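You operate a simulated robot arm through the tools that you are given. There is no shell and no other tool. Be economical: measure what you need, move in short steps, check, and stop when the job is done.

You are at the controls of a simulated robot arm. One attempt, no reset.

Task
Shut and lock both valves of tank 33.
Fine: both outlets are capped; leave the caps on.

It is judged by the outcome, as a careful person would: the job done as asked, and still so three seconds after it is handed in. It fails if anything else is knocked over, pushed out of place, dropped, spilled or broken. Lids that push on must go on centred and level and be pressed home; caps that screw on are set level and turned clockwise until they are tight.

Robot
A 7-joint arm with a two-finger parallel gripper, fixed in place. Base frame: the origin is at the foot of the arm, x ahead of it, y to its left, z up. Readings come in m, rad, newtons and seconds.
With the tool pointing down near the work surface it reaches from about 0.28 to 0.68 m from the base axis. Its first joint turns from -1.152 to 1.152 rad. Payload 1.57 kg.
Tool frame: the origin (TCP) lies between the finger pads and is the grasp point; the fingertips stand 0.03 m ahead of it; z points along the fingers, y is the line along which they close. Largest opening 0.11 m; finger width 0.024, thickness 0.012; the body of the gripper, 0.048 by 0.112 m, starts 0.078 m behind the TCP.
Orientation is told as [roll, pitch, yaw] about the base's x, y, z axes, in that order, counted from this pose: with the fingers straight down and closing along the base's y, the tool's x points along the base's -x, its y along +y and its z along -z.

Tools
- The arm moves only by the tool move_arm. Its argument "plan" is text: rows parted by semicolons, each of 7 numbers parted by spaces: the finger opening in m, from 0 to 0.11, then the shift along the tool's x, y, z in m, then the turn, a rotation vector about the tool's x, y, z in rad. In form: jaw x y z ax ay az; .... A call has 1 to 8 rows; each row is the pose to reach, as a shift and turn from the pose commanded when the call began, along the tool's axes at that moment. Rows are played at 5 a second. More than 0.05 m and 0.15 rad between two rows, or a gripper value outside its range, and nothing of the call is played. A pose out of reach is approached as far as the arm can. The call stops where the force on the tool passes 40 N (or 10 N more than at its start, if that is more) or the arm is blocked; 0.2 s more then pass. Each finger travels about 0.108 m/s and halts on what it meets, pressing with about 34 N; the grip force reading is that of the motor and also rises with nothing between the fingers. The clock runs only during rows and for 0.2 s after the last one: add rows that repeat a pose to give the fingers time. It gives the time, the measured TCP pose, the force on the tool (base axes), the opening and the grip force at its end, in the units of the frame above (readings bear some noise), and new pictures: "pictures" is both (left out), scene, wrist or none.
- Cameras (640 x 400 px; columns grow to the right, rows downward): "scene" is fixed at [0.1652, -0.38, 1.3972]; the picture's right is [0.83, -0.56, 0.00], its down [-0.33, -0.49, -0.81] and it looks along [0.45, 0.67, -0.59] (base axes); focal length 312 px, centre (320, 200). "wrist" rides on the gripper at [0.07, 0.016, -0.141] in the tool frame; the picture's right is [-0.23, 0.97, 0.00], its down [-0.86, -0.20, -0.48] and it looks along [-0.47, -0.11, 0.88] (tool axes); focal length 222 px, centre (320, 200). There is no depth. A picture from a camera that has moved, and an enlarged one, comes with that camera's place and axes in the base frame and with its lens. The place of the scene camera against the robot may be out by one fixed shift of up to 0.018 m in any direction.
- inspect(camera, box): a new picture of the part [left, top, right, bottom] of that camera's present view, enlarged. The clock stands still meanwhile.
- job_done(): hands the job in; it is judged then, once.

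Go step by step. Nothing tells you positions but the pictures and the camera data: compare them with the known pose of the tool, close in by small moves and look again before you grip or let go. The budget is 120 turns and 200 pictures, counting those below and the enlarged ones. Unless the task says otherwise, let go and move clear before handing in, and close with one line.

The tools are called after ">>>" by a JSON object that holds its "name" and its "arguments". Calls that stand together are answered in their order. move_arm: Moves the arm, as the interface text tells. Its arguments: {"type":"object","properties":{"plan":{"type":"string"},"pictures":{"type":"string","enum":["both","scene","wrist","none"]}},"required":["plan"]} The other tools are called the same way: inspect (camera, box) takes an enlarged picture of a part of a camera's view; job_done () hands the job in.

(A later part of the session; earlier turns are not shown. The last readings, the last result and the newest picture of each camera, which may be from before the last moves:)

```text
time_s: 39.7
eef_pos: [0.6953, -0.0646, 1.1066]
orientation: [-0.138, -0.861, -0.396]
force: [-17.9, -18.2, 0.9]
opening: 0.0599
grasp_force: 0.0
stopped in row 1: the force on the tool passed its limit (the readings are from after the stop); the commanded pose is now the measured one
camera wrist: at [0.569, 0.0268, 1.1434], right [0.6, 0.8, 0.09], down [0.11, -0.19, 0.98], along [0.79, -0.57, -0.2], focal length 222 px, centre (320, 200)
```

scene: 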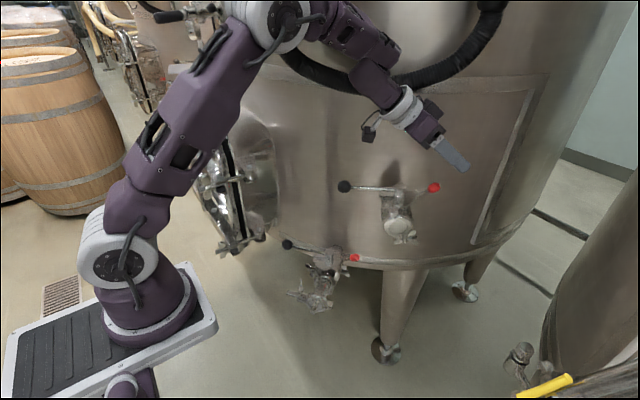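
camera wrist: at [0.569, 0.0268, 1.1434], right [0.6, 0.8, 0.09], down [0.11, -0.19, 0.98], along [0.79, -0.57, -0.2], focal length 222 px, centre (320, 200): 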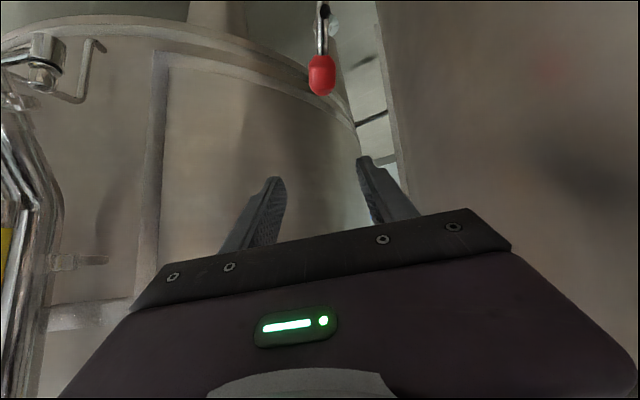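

The gripper touched the tank wall as it rose. I'll back straight away from the wall first, then reorient.

>>> {"name": "move_arm", "arguments": {"plan": "0.06 0.004 -0.025 -0.002 0 0 0; 0.06 0.008 -0.049 -0.003 0 0 0; 0.06 0.027 -0.075 -0.021 -0.05 0.05 -0.04; 0.06 0.046 -0.1 -0.04 -0.11 0.1 -0.09; 0.06 0.046 -0.1 -0.04 -0.19 0.16 -0.15; 0.06 0.046 -0.1 -0.04 -0.26 0.24 -0.21; 0.06 0.046 -0.1 -0.04 -0.32 0.32 -0.26; 0.06 0.046 -0.1 -0.04 -0.32 0.32 -0.26"}}

```text
time_s: 41.5
eef_pos: [0.5947, -0.1179, 1.1053]
orientation: [-0.005, -0.519, -0.083]
force: [-0.2, 0.4, 0.3]
opening: 0.0601
grasp_force: 0.0
camera wrist: at [0.4657, -0.0903, 1.193], right [0.28, 0.95, 0.11], down [0.49, -0.24, 0.84], along [0.83, -0.18, -0.53], focal length 222 px, centre (320, 200)
```

scene: 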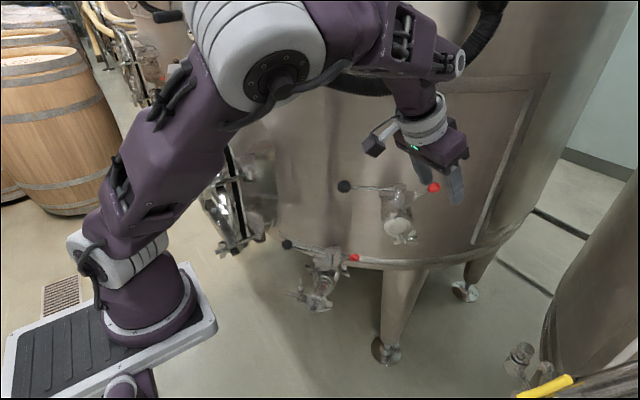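
wrist: 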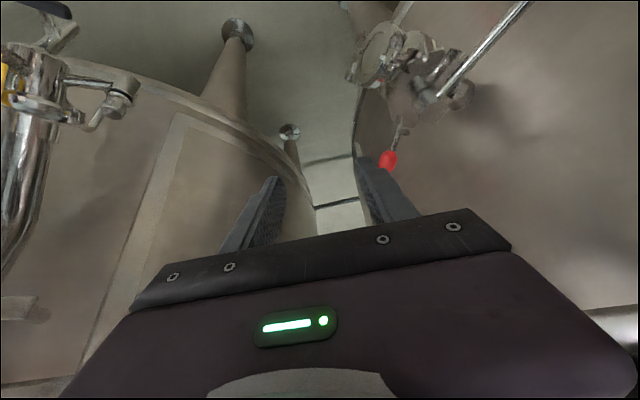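

>>> {"name": "inspect", "arguments": {"camera": "wrist", "box": [350, 30, 480, 180]}}

```text
2.67 times, centred on (415, 105) of wrist
camera zoom: at [0.4657, -0.0903, 1.193], right [0.28, 0.95, 0.11], down [0.49, -0.24, 0.84], along [0.83, -0.18, -0.53], focal length 592 px, centre (67, 453)
```

zoom: 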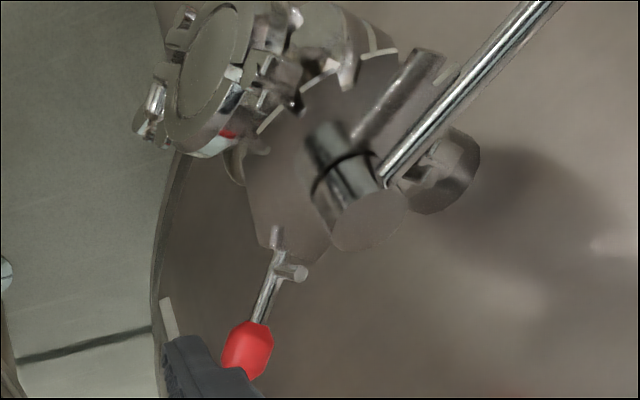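

Nothing has been disturbed. Now I place the open fingers around the upper black knob.

>>> {"name": "move_arm", "arguments": {"plan": "0.07 0.026 0.035 -0.02 0 0 0; 0.07 0.052 0.07 -0.04 0 0 0; 0.07 0.077 0.107 -0.058 0 0 0; 0.07 0.093 0.15 -0.05 0 0 0; 0.07 0.104 0.189 -0.038 0 0 0; 0.07 0.106 0.19 -0.01 0 0 0; 0.07 0.106 0.19 -0.01 0 0 0"}}

```text
time_s: 43.1
eef_pos: [0.5152, 0.0785, 1.0613]
orientation: [-0.006, -0.518, -0.086]
force: [0.2, -0.3, -0.2]
opening: 0.0698
grasp_force: 0.1
camera wrist: at [0.3857, 0.1058, 1.1482], right [0.28, 0.95, 0.11], down [0.49, -0.24, 0.84], along [0.83, -0.19, -0.53], focal length 222 px, centre (320, 200)
```

scene: 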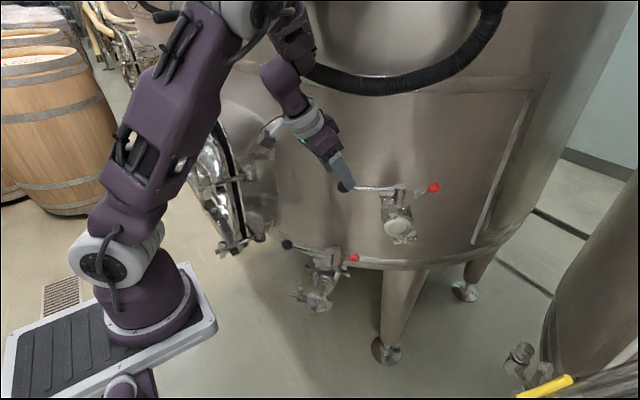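
wrist: 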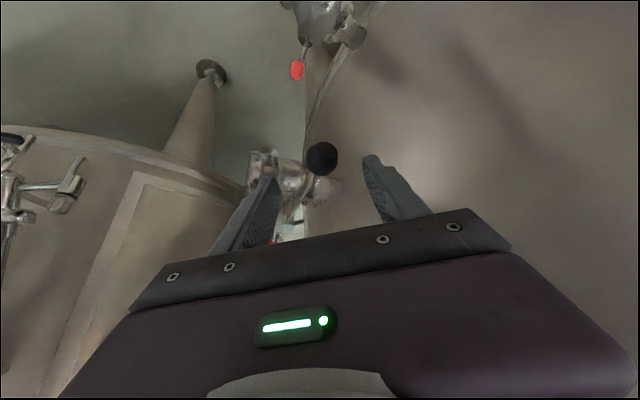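

The knob sits between the fingers, a bit below. I go down and close.

>>> {"name": "move_arm", "arguments": {"plan": "0.07 0.003 0 0.025 0 0 0; 0.07 0.006 0 0.048 0 0 0; 0.07 0.006 0 0.048 0 0 0; 0.02 0.006 0 0.048 0 0 0; 0.02 0.006 0 0.048 0 0 0; 0.02 0.006 0 0.048 0 0 0"}}

```text
time_s: 44.5
eef_pos: [0.5348, 0.0746, 1.0168]
orientation: [-0.005, -0.518, -0.085]
force: [-5.5, 8.3, -2.5]
opening: 0.0313
grasp_force: 39.8
camera wrist: at [0.4054, 0.1047, 1.1039], right [0.28, 0.95, 0.11], down [0.49, -0.24, 0.84], along [0.83, -0.18, -0.53], focal length 222 px, centre (320, 200)
```

scene: 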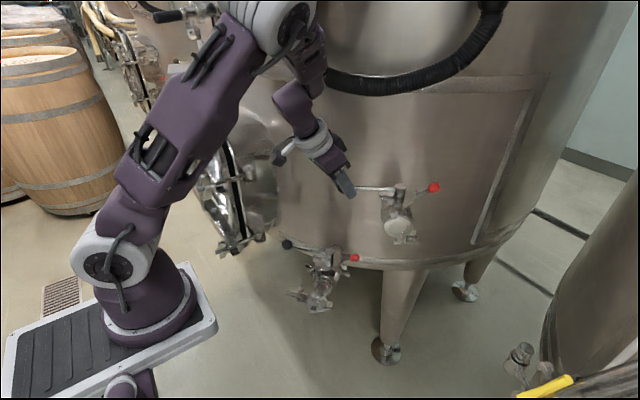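
wrist: 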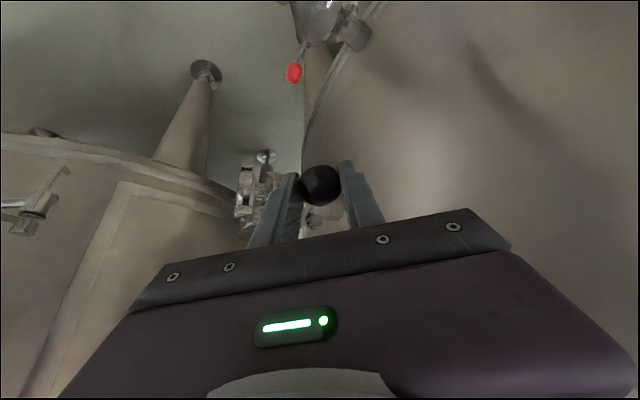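

Gripped. A gentle tug toward open, 1–1.5 cm, watching the force.

>>> {"name": "move_arm", "arguments": {"plan": "0.02 0.0035 -0.0045 -0.002 0 0 0; 0.02 0.007 -0.009 -0.004 0 0 0; 0.02 0.0085 -0.011 -0.005 0 0 0; 0.02 0.0085 -0.011 -0.005 0 0 0"}}

>>> {"name": "inspect", "arguments": {"camera": "scene", "box": [330, 160, 460, 240]}}

```text
time_s: 45.5
eef_pos: [0.5252, 0.0647, 1.0161]
orientation: [-0.008, -0.523, -0.085]
force: [7.2, 0.3, 12.2]
opening: 0.0309
grasp_force: 40.1
camera wrist: at [0.3949, 0.0939, 1.1034], right [0.28, 0.95, 0.11], down [0.48, -0.24, 0.84], along [0.83, -0.19, -0.53], focal length 222 px, centre (320, 200)
```

scene: 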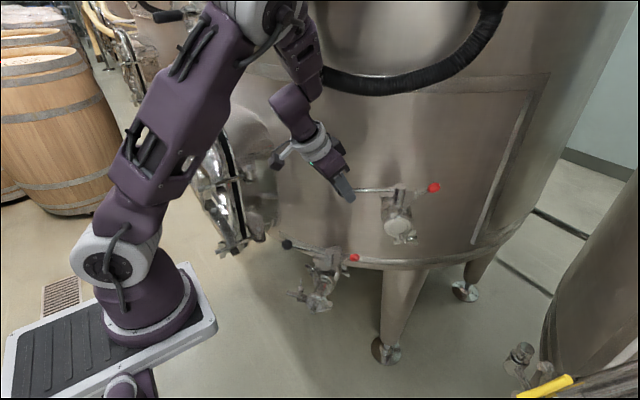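
wrist: 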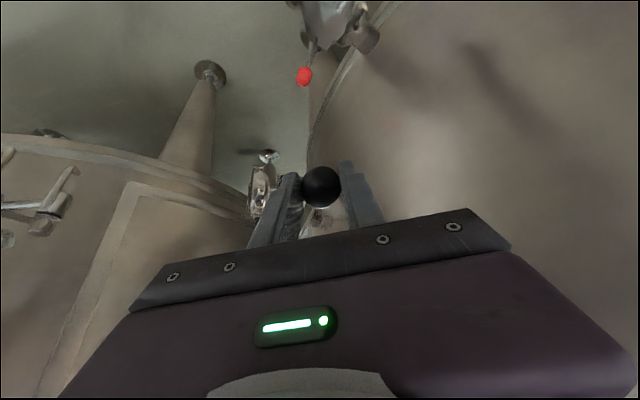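

```text
4.92 times, centred on (395, 200) of scene
camera zoom: at [0.1652, -0.38, 1.3972], right [0.83, -0.56, 0.0], down [-0.33, -0.49, -0.81], along [0.45, 0.67, -0.59], focal length 1536 px, centre (-49, 200)
```

zoom: 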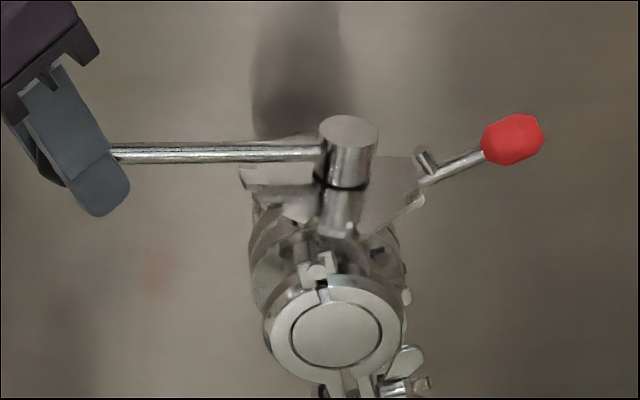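

The lever moved back easily, so the red lever hasn't latched it. I'll push it shut again, let go, and then flip the red lever up and over past vertical.

>>> {"name": "move_arm", "arguments": {"plan": "0.02 -0.004 0.005 0.002 0 0 0; 0.02 -0.008 0.0105 0.004 0 0 0; 0.02 -0.0105 0.014 0.006 0 0 0; 0.02 -0.0125 0.017 0.007 0 0 0; 0.02 -0.0125 0.017 0.007 0 0 0", "pictures": "none"}}

>>> {"name": "inspect", "arguments": {"camera": "scene", "box": [330, 160, 460, 240]}}

```text
time_s: 46.5
eef_pos: [0.5354, 0.0779, 1.0156]
orientation: [-0.017, -0.515, -0.087]
force: [-16.0, -5.4, 16.7]
opening: 0.0309
grasp_force: 39.8
stopped in row 4: the force on the tool passed its limit (the readings are from after the stop); the commanded pose is now the measured one
```

```text
4.92 times, centred on (395, 200) of scene
camera zoom: at [0.1645, -0.3802, 1.3973], right [0.83, -0.56, 0.0], down [-0.33, -0.49, -0.81], along [0.45, 0.67, -0.59], focal length 1536 px, centre (-49, 200)
```

zoom: 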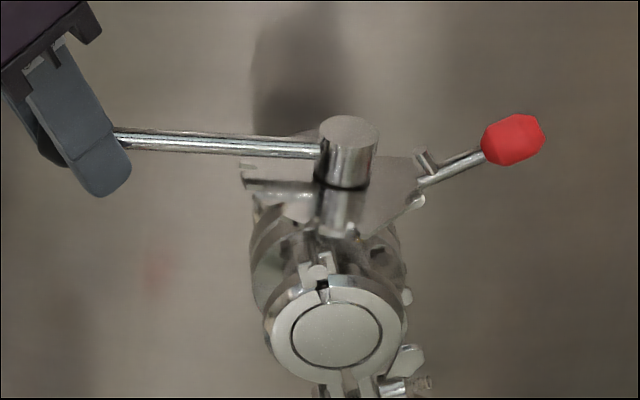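

It's shut at the stop again. I release, back off, and head round to the right side to push the red lever inward from outside.

>>> {"name": "move_arm", "arguments": {"plan": "0.06 0 0 0 0 0 0; 0.065 0 0 0 0 0 0; 0.065 0 0 -0.03 0 0 0; 0.065 0 0 -0.06 0 0 0; 0.04 0 -0.02 -0.085 0 0 0; 0 0.002 -0.06 -0.1 0 0 0; 0 0.004 -0.105 -0.105 0 0 0; 0 0.004 -0.15 -0.105 0 0 0", "pictures": "scene"}}

```text
time_s: 48.2
eef_pos: [0.4773, -0.0371, 1.1012]
orientation: [-0.016, -0.515, -0.091]
force: [0.7, -0.4, -0.3]
opening: 0.0
grasp_force: 21.3
out of reach, approached as far as the arm can: row 8
```

scene: 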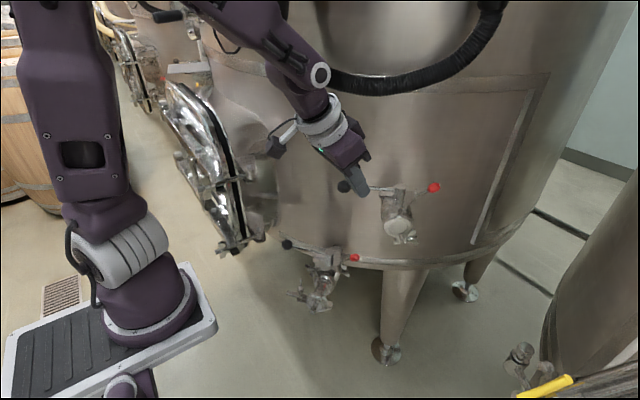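

>>> {"name": "move_arm", "arguments": {"plan": "0 -0.017 -0.03 0.009 0 -0.1 0; 0 -0.034 -0.06 0.018 0 -0.2 0; 0 -0.051 -0.09 0.028 0 -0.3 0; 0 -0.068 -0.12 0.038 0 -0.4 0; 0 -0.083 -0.15 0.047 0 -0.49 0; 0 -0.083 -0.15 0.047 0 -0.49 0", "pictures": "none"}}

```text
time_s: 49.6
eef_pos: [0.5582, -0.1949, 1.103]
orientation: [-0.021, -1.006, -0.075]
force: [0.4, 0.1, -0.4]
opening: 0.0003
grasp_force: 21.6
out of reach, approached as far as the arm can: row 1, 2, 3
```

>>> {"name": "move_arm", "arguments": {"plan": "0 -0.006 0 0.014 -0.088 0 -0.056; 0 -0.012 0 0.028 -0.177 0 -0.112; 0 -0.018 0 0.042 -0.266 0 -0.168; 0 -0.0235 0.004 0.056 -0.354 0 -0.225; 0 -0.0235 0.004 0.056 -0.354 0 -0.225"}}

```text
time_s: 50.9
eef_pos: [0.6185, -0.1981, 1.0922]
orientation: [-0.021, -1.0, 0.344]
force: [-0.4, 0.3, 0.2]
opening: 0.0
grasp_force: 21.1
camera wrist: at [0.464, -0.2321, 1.1087], right [-0.2, 0.96, 0.18], down [0.12, -0.16, 0.98], along [0.97, 0.21, -0.08], focal length 222 px, centre (320, 200)
```

scene: 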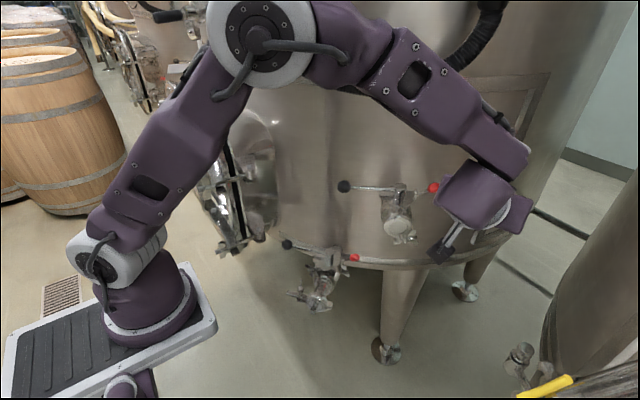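
wrist: 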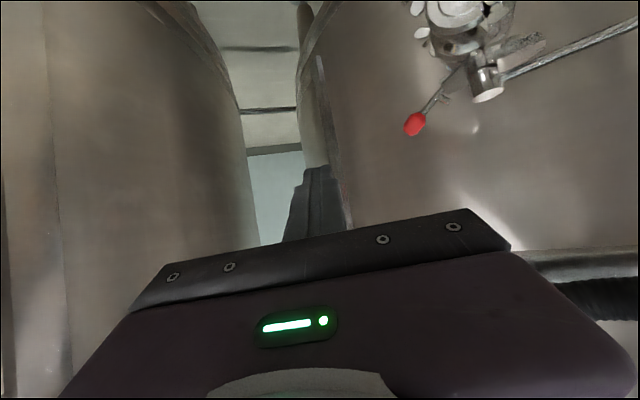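

I have a clear view of the red lever from its outer side. I move the closed fingers to just outside its knob.

>>> {"name": "move_arm", "arguments": {"plan": "0 -0.002 0.015 0.04 0 0 0; 0 -0.004 0.035 0.08 0 0 0; 0 -0.007 0.058 0.118 0 0 0; 0 -0.007 0.058 0.118 0 0 0"}}

>>> {"name": "inspect", "arguments": {"camera": "scene", "box": [380, 155, 460, 215]}}

```text
time_s: 51.9
eef_pos: [0.6989, -0.108, 1.032]
orientation: [-0.02, -1.001, 0.343]
force: [-0.4, 0.6, -0.2]
opening: 0.0001
grasp_force: 21.2
camera wrist: at [0.5444, -0.1431, 1.05], right [-0.2, 0.96, 0.18], down [0.12, -0.16, 0.98], along [0.97, 0.21, -0.08], focal length 222 px, centre (320, 200)
```

scene: 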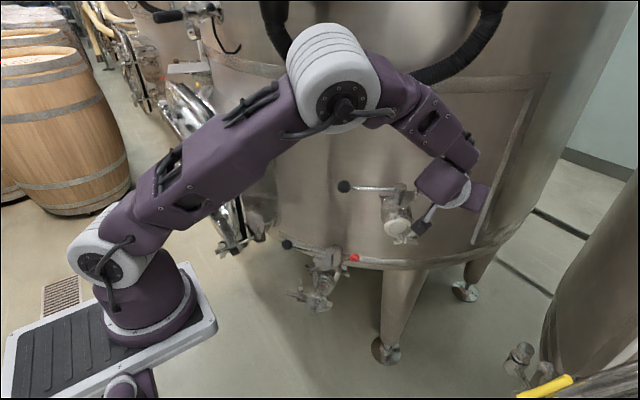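
wrist: 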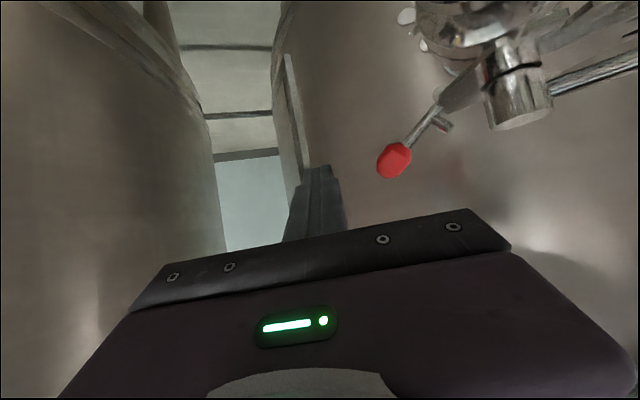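

```text
6.67 times, centred on (420, 185) of scene
camera zoom: at [0.1652, -0.38, 1.3972], right [0.83, -0.56, 0.0], down [-0.33, -0.49, -0.81], along [0.45, 0.67, -0.59], focal length 2080 px, centre (-347, 300)
```

zoom: 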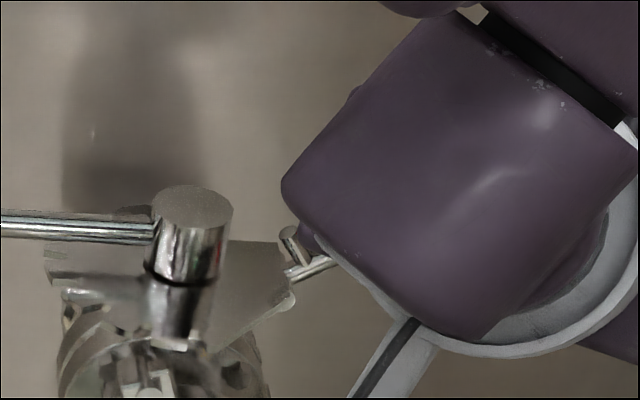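

Pushing sideways toward the knob now, rising slightly, to rotate the red lever up and over.

>>> {"name": "move_arm", "arguments": {"plan": "0 0 0.02 0 0 0 0; 0 0 0.034 0 0 0 0; 0 -0.003 0.042 0 0 0 0; 0 -0.006 0.05 0 0 0 0; 0 -0.009 0.058 0 0 0 0; 0 -0.009 0.058 0 0 0 0"}}

>>> {"name": "inspect", "arguments": {"camera": "wrist", "box": [280, 60, 440, 220]}}

```text
time_s: 52.9
eef_pos: [0.6844, -0.0741, 1.036]
orientation: [-0.044, -0.991, 0.341]
force: [-1.0, -7.3, 0.7]
opening: 0.0
grasp_force: 21.3
stopped in row 5: the force on the tool passed its limit (the readings are from after the stop); the commanded pose is now the measured one
camera wrist: at [0.5304, -0.1041, 1.054], right [-0.17, 0.97, 0.17], down [0.12, -0.15, 0.98], along [0.98, 0.19, -0.09], focal length 222 px, centre (320, 200)
```

scene: 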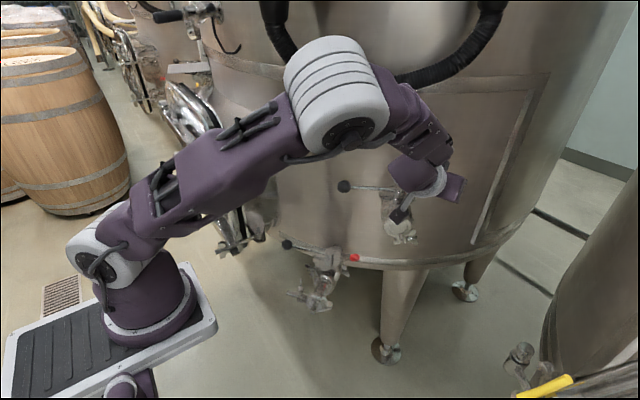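
wrist: 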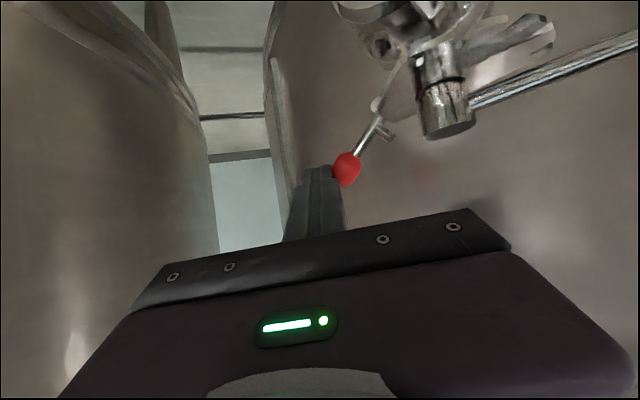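

```text
2.50 times, centred on (360, 140) of wrist
camera zoom: at [0.5304, -0.1041, 1.054], right [-0.17, 0.97, 0.17], down [0.12, -0.15, 0.98], along [0.98, 0.19, -0.09], focal length 555 px, centre (220, 350)
```

zoom: 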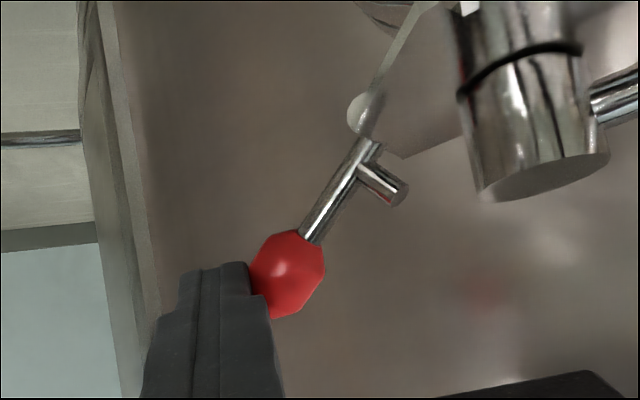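

Pushing level from the side only jams it along the rod. It needs lifting from below, so I'll back off and yaw more so the fingers can come under the knob from outside.

>>> {"name": "move_arm", "arguments": {"plan": "0 0 -0.03 0 0 0 0; 0 0.001 -0.045 0.005 -0.077 -0.04 -0.05; 0 0.002 -0.055 0.01 -0.154 -0.08 -0.1; 0 0.003 -0.06 0.015 -0.23 -0.12 -0.15; 0 0.004 -0.064 0.02 -0.31 -0.16 -0.2; 0 0.005 -0.064 0.0245 -0.386 -0.2 -0.253; 0 0.005 -0.064 0.0245 -0.386 -0.2 -0.253"}}

```text
time_s: 54.5
eef_pos: [0.7219, -0.1259, 1.0195]
orientation: [-0.17, -1.172, 0.928]
force: [0.4, -0.3, 0.0]
opening: 0.0
grasp_force: 21.2
camera wrist: at [0.5977, -0.2252, 1.0081], right [-0.62, 0.77, 0.14], down [0.01, -0.18, 0.98], along [0.78, 0.61, 0.1], focal length 222 px, centre (320, 200)
```

scene: 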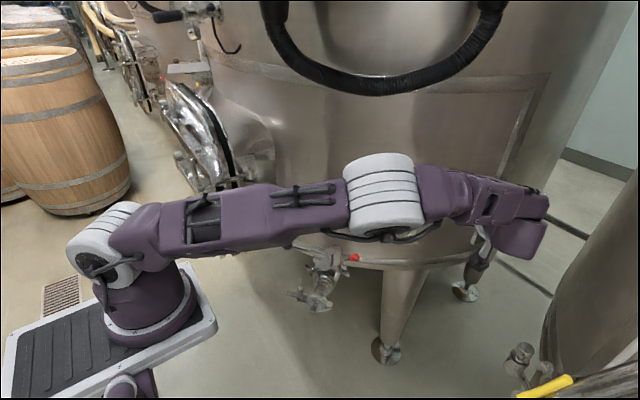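
wrist: 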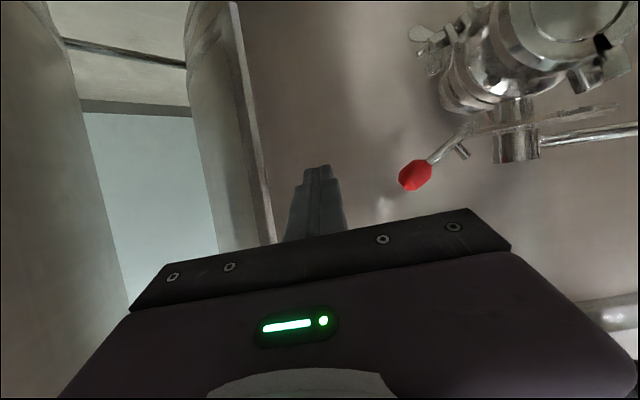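

The view shows the rod side-on and the space beneath the knob is free. I'll place the fingers below and just outside the knob.

>>> {"name": "move_arm", "arguments": {"plan": "0 0.012 0.008 0.008 0 0 0; 0 0.0216 0.025 0.018 0 0 0; 0 0.0216 0.046 0.027 0 0 0; 0 0.0216 0.046 0.027 0 0 0"}}

>>> {"name": "inspect", "arguments": {"camera": "wrist", "box": [280, 60, 480, 220]}}

```text
time_s: 55.5
eef_pos: [0.7032, -0.0841, 0.9856]
orientation: [-0.172, -1.171, 0.925]
force: [-0.2, 0.1, 0.5]
opening: 0.0003
grasp_force: 21.2
camera wrist: at [0.5786, -0.1812, 0.975], right [-0.62, 0.77, 0.14], down [0.01, -0.18, 0.98], along [0.78, 0.61, 0.1], focal length 222 px, centre (320, 200)
```

scene: 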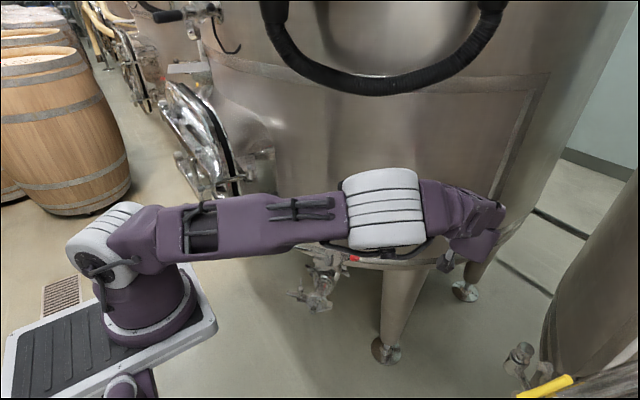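
wrist: 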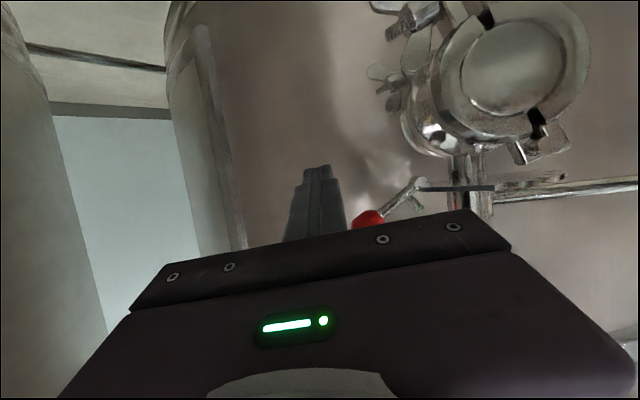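

```text
2.50 times, centred on (380, 140) of wrist
camera zoom: at [0.5786, -0.1812, 0.975], right [-0.62, 0.77, 0.14], down [0.01, -0.18, 0.98], along [0.78, 0.61, 0.1], focal length 555 px, centre (170, 350)
```

zoom: 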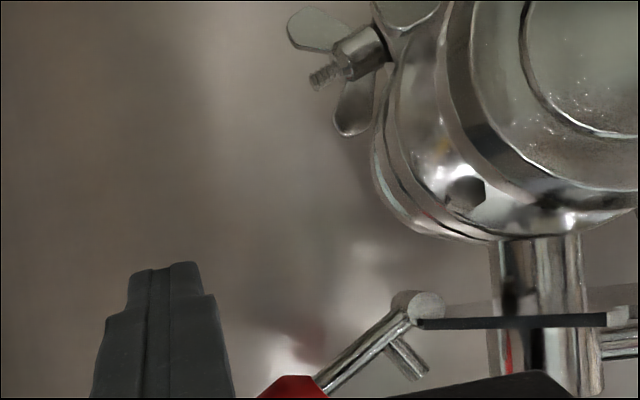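

Now the hinge is plain: a round eye at the plate's edge with a horizontal axis. I lift the knob from below along its arc about that eye.

>>> {"name": "move_arm", "arguments": {"plan": "0 -0.0075 0.0075 -0.004 0 0 0; 0 -0.015 0.0151 -0.0082 0 0 0; 0 -0.021 0.0166 -0.011 0 0 0; 0 -0.027 0.0182 -0.0136 0 0 0; 0 -0.033 0.0215 -0.0165 0 0 0; 0 -0.0383 0.0248 -0.0192 0 0 0; 0 -0.0383 0.0248 -0.0192 0 0 0"}}

>>> {"name": "inspect", "arguments": {"camera": "wrist", "box": [280, 60, 480, 220]}}

```text
time_s: 57.1
eef_pos: [0.6828, -0.0669, 1.0277]
orientation: [-0.171, -1.171, 0.925]
force: [-0.3, -0.1, 0.2]
opening: 0.0
grasp_force: 21.1
camera wrist: at [0.5579, -0.1643, 1.0166], right [-0.62, 0.77, 0.14], down [0.01, -0.18, 0.98], along [0.78, 0.61, 0.1], focal length 222 px, centre (320, 200)
```

scene: 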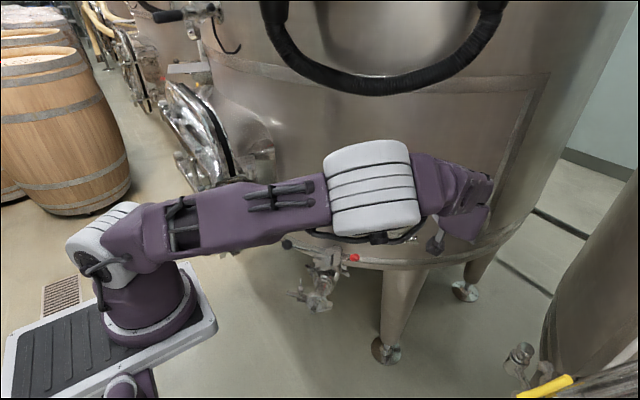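
wrist: 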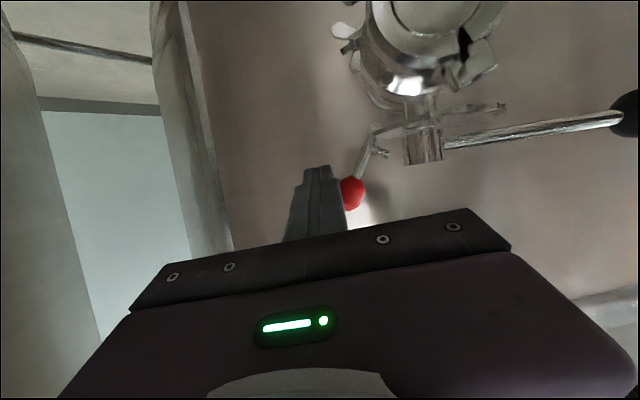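

```text
2.50 times, centred on (380, 140) of wrist
camera zoom: at [0.5579, -0.1643, 1.0166], right [-0.62, 0.77, 0.14], down [0.01, -0.18, 0.98], along [0.78, 0.61, 0.1], focal length 555 px, centre (170, 350)
```

zoom: 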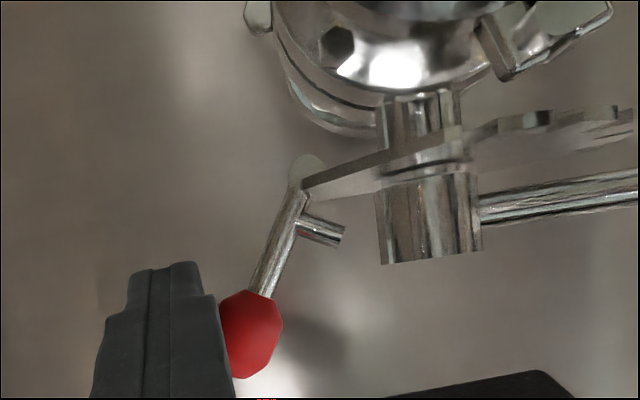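

It lifts with almost no force. I keep going over the top.

>>> {"name": "move_arm", "arguments": {"plan": "0 -0.0047 0.005 -0.0026 0 0 0; 0 -0.0094 0.0099 -0.0052 0 0 0; 0 -0.0128 0.016 -0.0075 0 0 0; 0 -0.0161 0.022 -0.0095 0 0 0; 0 -0.0176 0.029 -0.011 0 0 0; 0 -0.0191 0.0357 -0.0124 0 0 0; 0 -0.0191 0.0357 -0.0124 0 0 0"}}

>>> {"name": "inspect", "arguments": {"camera": "wrist", "box": [280, 60, 480, 220]}}

```text
time_s: 58.4
eef_pos: [0.6606, -0.0508, 1.0468]
orientation: [-0.191, -1.169, 0.923]
force: [11.2, -5.8, -1.2]
opening: 0.0
grasp_force: 21.8
stopped in row 6: the force on the tool passed its limit (the readings are from after the stop); the commanded pose is now the measured one
camera wrist: at [0.5342, -0.1461, 1.0356], right [-0.61, 0.78, 0.14], down [0.0, -0.17, 0.99], along [0.8, 0.6, 0.1], focal length 222 px, centre (320, 200)
```

scene: 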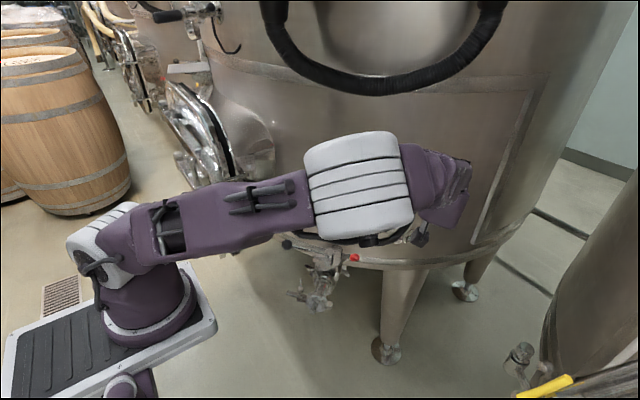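
wrist: 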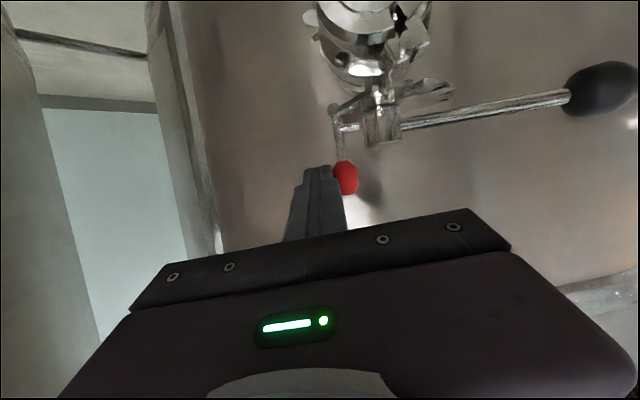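

```text
2.50 times, centred on (380, 140) of wrist
camera zoom: at [0.5342, -0.1461, 1.0356], right [-0.61, 0.78, 0.14], down [0.0, -0.17, 0.99], along [0.8, 0.6, 0.1], focal length 555 px, centre (170, 350)
```

zoom: 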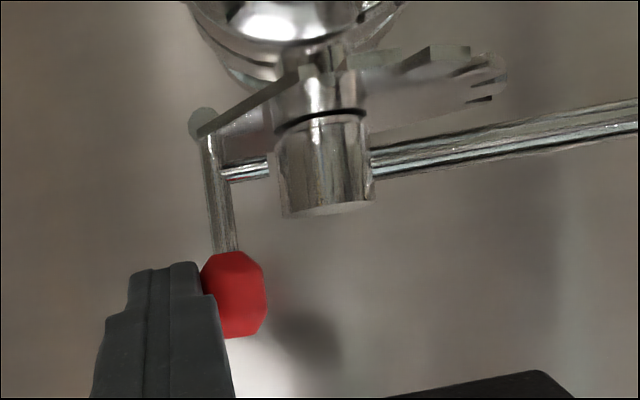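

The stud now points straight at the lever hub, so this is the lock: the pin goes into the hub when the lever is fully shut. I'll look closely at whether it has entered.

>>> {"name": "inspect", "arguments": {"camera": "wrist", "box": [325, 90, 415, 170]}}

>>> {"name": "inspect", "arguments": {"camera": "wrist", "box": [340, 100, 380, 140]}}

```text
5.00 times, centred on (370, 130) of wrist
camera zoom: at [0.5342, -0.1461, 1.0356], right [-0.61, 0.78, 0.14], down [0.0, -0.17, 0.99], along [0.8, 0.6, 0.1], focal length 1111 px, centre (70, 550)
```

zoom: 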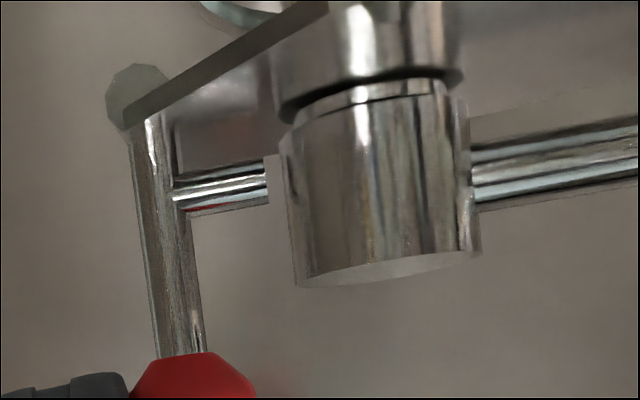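

```text
10.00 times, centred on (360, 120) of wrist
camera zoom: at [0.5342, -0.1461, 1.0356], right [-0.61, 0.78, 0.14], down [0.0, -0.17, 0.99], along [0.8, 0.6, 0.1], focal length 2221 px, centre (-80, 1000)
```

zoom: 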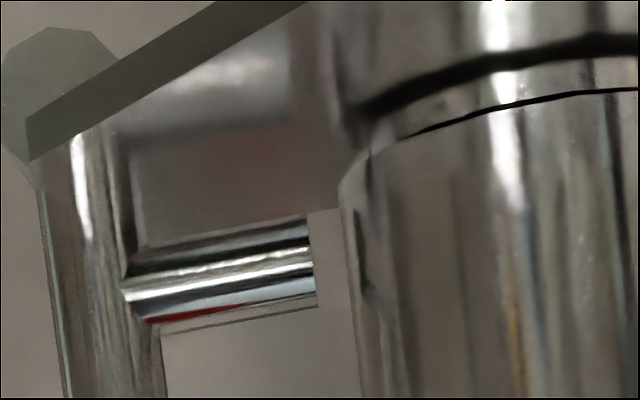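

A small gap remains between the pin and the hub, with what looks like a hole facing it. I push a few millimetres further, level and inward.

>>> {"name": "move_arm", "arguments": {"plan": "0 0 0.003 0 0 0 0; 0 0 0.006 0 0 0 0; 0 0 0.009 0 0 0 0; 0 0 0.012 0 0 0 0; 0 0 0.012 0 0 0 0", "pictures": "wrist"}}

>>> {"name": "inspect", "arguments": {"camera": "wrist", "box": [320, 80, 420, 180]}}

```text
time_s: 59.0
eef_pos: [0.6585, -0.0505, 1.0465]
orientation: [-0.21, -1.168, 0.925]
force: [10.8, -4.9, -2.1]
opening: 0.0001
grasp_force: 20.9
stopped in row 3: the force on the tool passed its limit (the readings are from after the stop); the commanded pose is now the measured one
camera wrist: at [0.5318, -0.1449, 1.0359], right [-0.6, 0.79, 0.13], down [0.0, -0.16, 0.99], along [0.8, 0.59, 0.1], focal length 222 px, centre (320, 200)
```

wrist: 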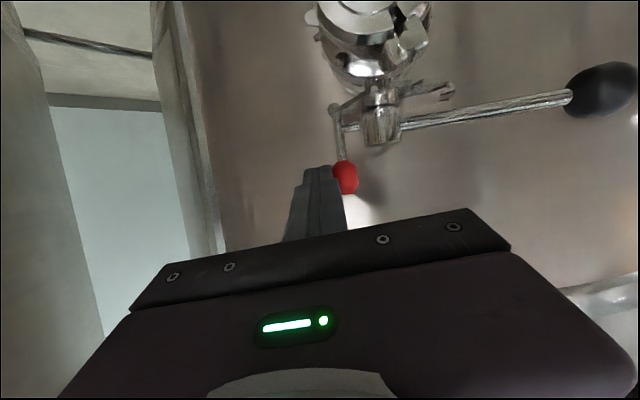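

```text
4.00 times, centred on (370, 130) of wrist
camera zoom: at [0.5318, -0.1449, 1.0359], right [-0.6, 0.79, 0.13], down [0.0, -0.16, 0.99], along [0.8, 0.59, 0.1], focal length 888 px, centre (120, 480)
```

zoom: 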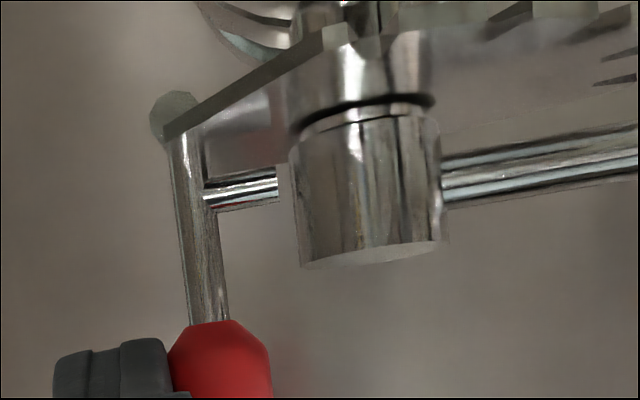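

The pin is stopped just short of the hub, because the lever overran past the point where the hole lines up with it. The lever must come back a few degrees, to be in line with the red rod. I back off and reorient to view along that line.

>>> {"name": "move_arm", "arguments": {"plan": "0 0 -0.03 0 0 0 0; 0 0 -0.06 -0.01 0 0 0; 0 0.004 -0.07 -0.05 0.13 0.012 0.054; 0 0.008 -0.0755 -0.095 0.26 0.023 0.108; 0 0.012 -0.0755 -0.14 0.39 0.035 0.163; 0 0.012 -0.0755 -0.15 0.52 0.046 0.217; 0 0.012 -0.0755 -0.15 0.65 0.058 0.271; 0 0.012 -0.0755 -0.15 0.78 0.07 0.325"}}

>>> {"name": "inspect", "arguments": {"camera": "scene", "box": [330, 150, 460, 240]}}

```text
time_s: 60.9
eef_pos: [0.6002, -0.1993, 1.1004]
orientation: [-0.213, -1.166, 0.085]
force: [-0.2, 0.3, -0.6]
opening: 0.0001
grasp_force: 21.3
camera wrist: at [0.4453, -0.1666, 1.0892], right [0.2, 0.97, 0.13], down [-0.12, -0.1, 0.99], along [0.97, -0.21, 0.1], focal length 222 px, centre (320, 200)
```

scene: 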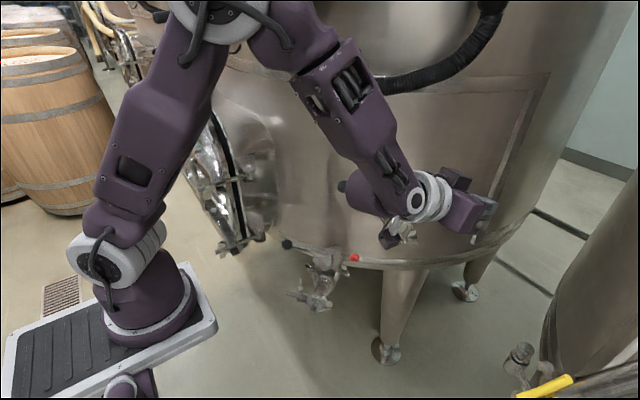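
wrist: 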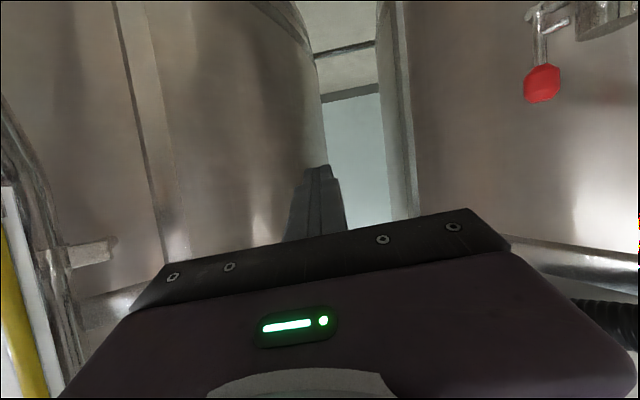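

```text
4.44 times, centred on (395, 195) of scene
camera zoom: at [0.1652, -0.38, 1.3972], right [0.83, -0.56, 0.0], down [-0.33, -0.49, -0.81], along [0.45, 0.67, -0.59], focal length 1387 px, centre (-13, 222)
```

zoom: 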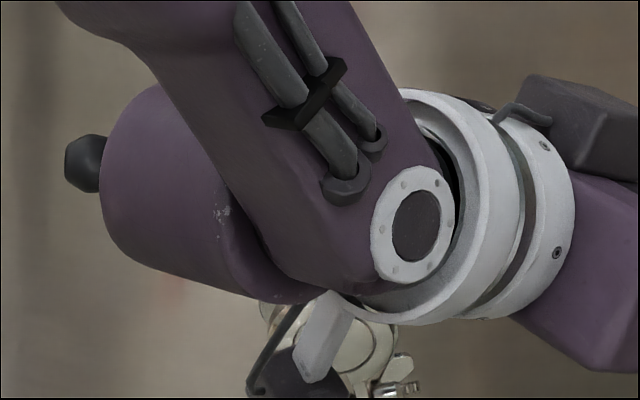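

The red lever stays upright on its own. Now I turn the tool to look along the lever line from above.

>>> {"name": "move_arm", "arguments": {"plan": "0 0 0.015 -0.025 -0.042 0.11 0; 0 0 0.035 -0.05 -0.084 0.22 0; 0 0 0.056 -0.075 -0.126 0.33 0; 0 0 0.08 -0.1 -0.168 0.44 0; 0 -0.002 0.104 -0.123 -0.21 0.55 0; 0 -0.002 0.104 -0.123 -0.21 0.55 0"}}

```text
time_s: 62.2
eef_pos: [0.5005, -0.0782, 1.1396]
orientation: [0.06, -0.617, 0.017]
force: [0.0, -1.0, 0.3]
opening: 0.0
grasp_force: 21.3
camera wrist: at [0.3608, -0.0721, 1.2151], right [0.13, 0.97, 0.18], down [0.43, -0.22, 0.88], along [0.89, -0.04, -0.45], focal length 222 px, centre (320, 200)
```

scene: 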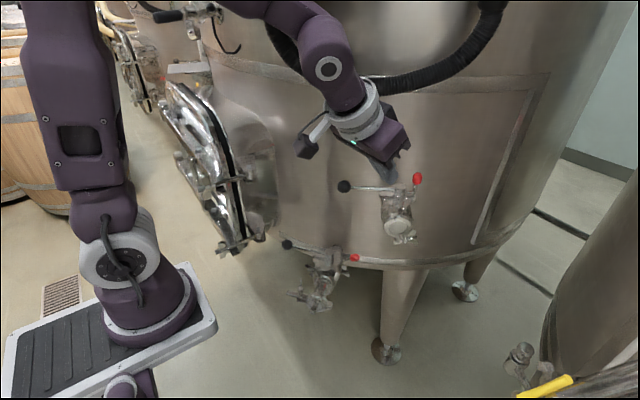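
wrist: 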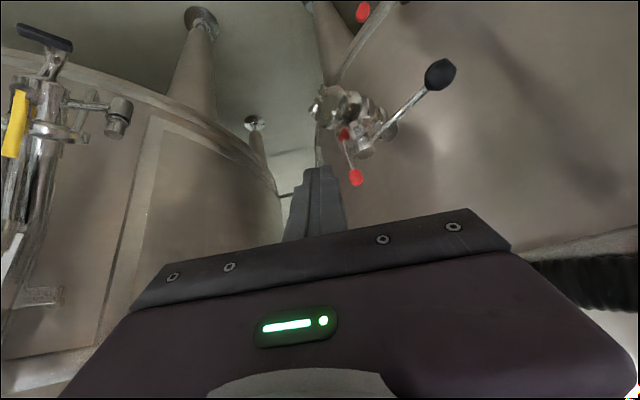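

>>> {"name": "inspect", "arguments": {"camera": "wrist", "box": [320, 60, 460, 200]}}

>>> {"name": "inspect", "arguments": {"camera": "scene", "box": [330, 160, 440, 230]}}

>>> {"name": "inspect", "arguments": {"camera": "scene", "box": [385, 165, 430, 210]}}

```text
2.86 times, centred on (390, 130) of wrist
camera zoom: at [0.3608, -0.0721, 1.2151], right [0.13, 0.97, 0.18], down [0.43, -0.22, 0.88], along [0.89, -0.04, -0.45], focal length 635 px, centre (120, 400)
```

zoom: 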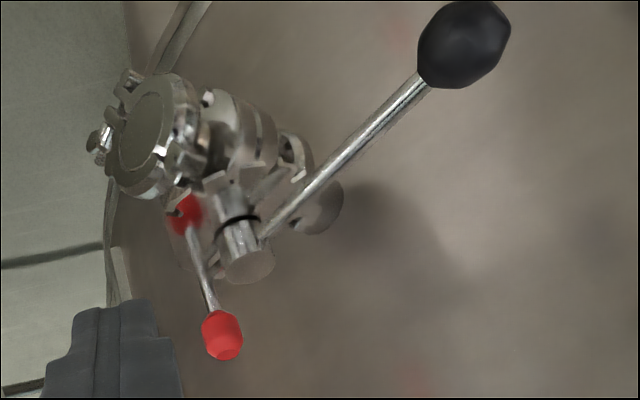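

```text
5.71 times, centred on (385, 195) of scene
camera zoom: at [0.1652, -0.38, 1.3972], right [0.83, -0.56, 0.0], down [-0.33, -0.49, -0.81], along [0.45, 0.67, -0.59], focal length 1783 px, centre (-51, 229)
```

zoom: 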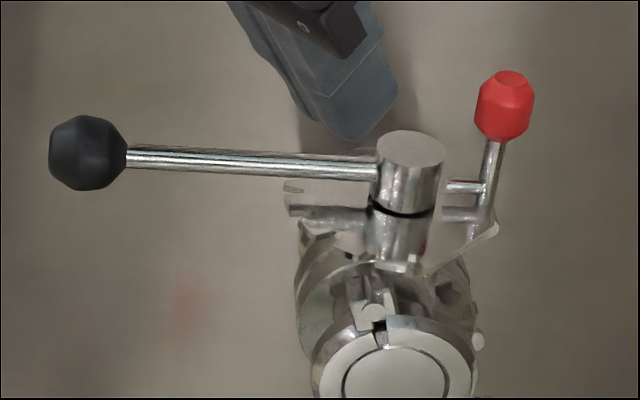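

```text
8.89 times, centred on (408, 188) of scene
camera zoom: at [0.1652, -0.38, 1.3972], right [0.83, -0.56, 0.0], down [-0.33, -0.49, -0.81], along [0.45, 0.67, -0.59], focal length 2774 px, centre (-458, 311)
```

zoom: 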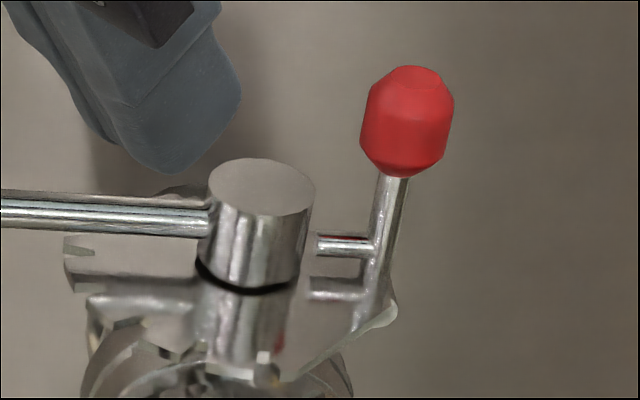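

The lever direction now measures about 140°, roughly in line with the pin, so it may in fact already be locked with the red lever up. I'll grip the black knob and tug it lightly to find out.

>>> {"name": "move_arm", "arguments": {"plan": "0.03 0 0.045 0 0 0 0; 0.07 0 0.09 0 0 0 0; 0.07 0.01 0.128 0.02 0 0 0; 0.07 0.027 0.147 0.05 0 0 0; 0.07 0.043 0.1475 0.083 0 0 0; 0.07 0.043 0.1475 0.083 0 0 0", "pictures": "wrist"}}

```text
time_s: 63.6
eef_pos: [0.5053, 0.0732, 1.0567]
orientation: [0.058, -0.618, 0.018]
force: [0.5, 0.1, 0.0]
opening: 0.07
grasp_force: 0.0
out of reach, approached as far as the arm can: row 4
camera wrist: at [0.3655, 0.0788, 1.1305], right [0.13, 0.97, 0.18], down [0.43, -0.22, 0.88], along [0.89, -0.04, -0.45], focal length 222 px, centre (320, 200)
```

wrist: 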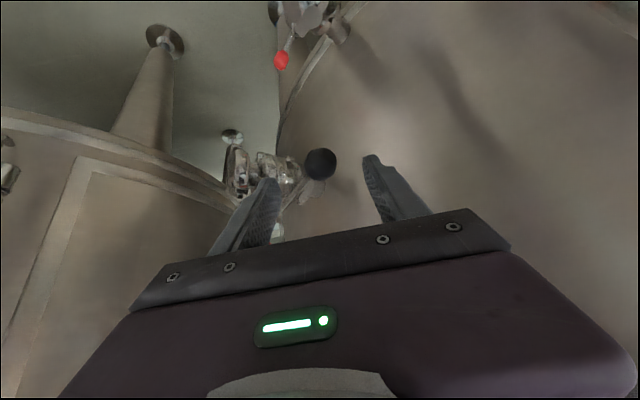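

>>> {"name": "move_arm", "arguments": {"plan": "0.07 0 0.001 0.022 0 0 0; 0.07 0 0.001 0.045 0 0 0; 0.07 0 0.001 0.045 0 0 0; 0.02 0 0.001 0.045 0 0 0; 0.02 0 0.001 0.045 0 0 0; 0.02 0 0.001 0.045 0 0 0", "pictures": "wrist"}}

>>> {"name": "inspect", "arguments": {"camera": "scene", "box": [330, 160, 440, 230]}}

```text
time_s: 65.0
eef_pos: [0.5299, 0.075, 1.0199]
orientation: [0.057, -0.614, 0.013]
force: [-5.6, -19.2, -11.7]
opening: 0.0343
grasp_force: 42.0
camera wrist: at [0.3915, 0.0814, 1.0947], right [0.14, 0.97, 0.18], down [0.43, -0.22, 0.87], along [0.89, -0.05, -0.45], focal length 222 px, centre (320, 200)
```

wrist: 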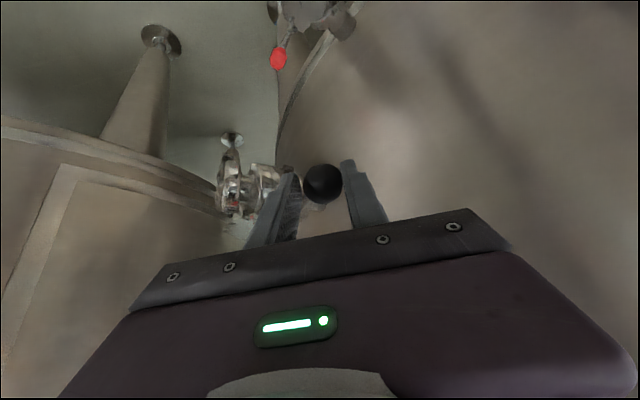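

```text
5.71 times, centred on (385, 195) of scene
camera zoom: at [0.1652, -0.3806, 1.3971], right [0.83, -0.56, 0.0], down [-0.33, -0.49, -0.81], along [0.45, 0.67, -0.59], focal length 1783 px, centre (-51, 229)
```

zoom: 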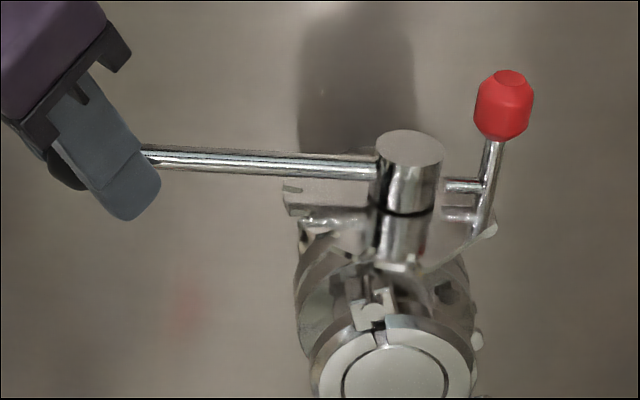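

Gripped. Tugging a little toward open.

>>> {"name": "move_arm", "arguments": {"plan": "0.02 0.0025 -0.0025 -0.002 0 0 0; 0.02 0.005 -0.005 -0.004 0 0 0; 0.02 0.0075 -0.0075 -0.006 0 0 0; 0.02 0.0075 -0.0075 -0.006 0 0 0", "pictures": "wrist"}}

>>> {"name": "inspect", "arguments": {"camera": "scene", "box": [330, 160, 440, 230]}}

```text
time_s: 66.2
eef_pos: [0.5246, 0.0727, 1.0203]
orientation: [0.063, -0.621, 0.027]
force: [15.0, 4.1, -15.5]
opening: 0.0312
grasp_force: 40.4
stopped in row 4: the force on the tool passed its limit (the readings are from after the stop); the commanded pose is now the measured one
camera wrist: at [0.3841, 0.0769, 1.0946], right [0.12, 0.98, 0.18], down [0.43, -0.22, 0.88], along [0.89, -0.03, -0.45], focal length 222 px, centre (320, 200)
```

wrist: 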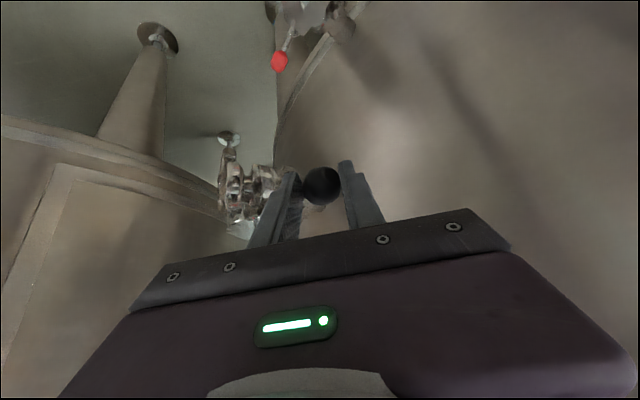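

```text
5.71 times, centred on (385, 195) of scene
camera zoom: at [0.1659, -0.3799, 1.3972], right [0.83, -0.56, 0.0], down [-0.33, -0.49, -0.81], along [0.45, 0.67, -0.59], focal length 1783 px, centre (-51, 229)
```

zoom: 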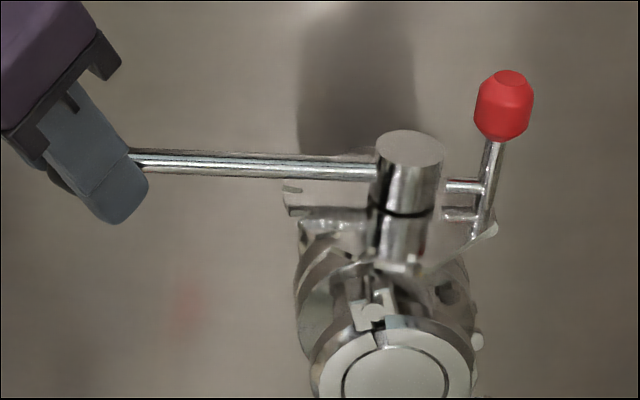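

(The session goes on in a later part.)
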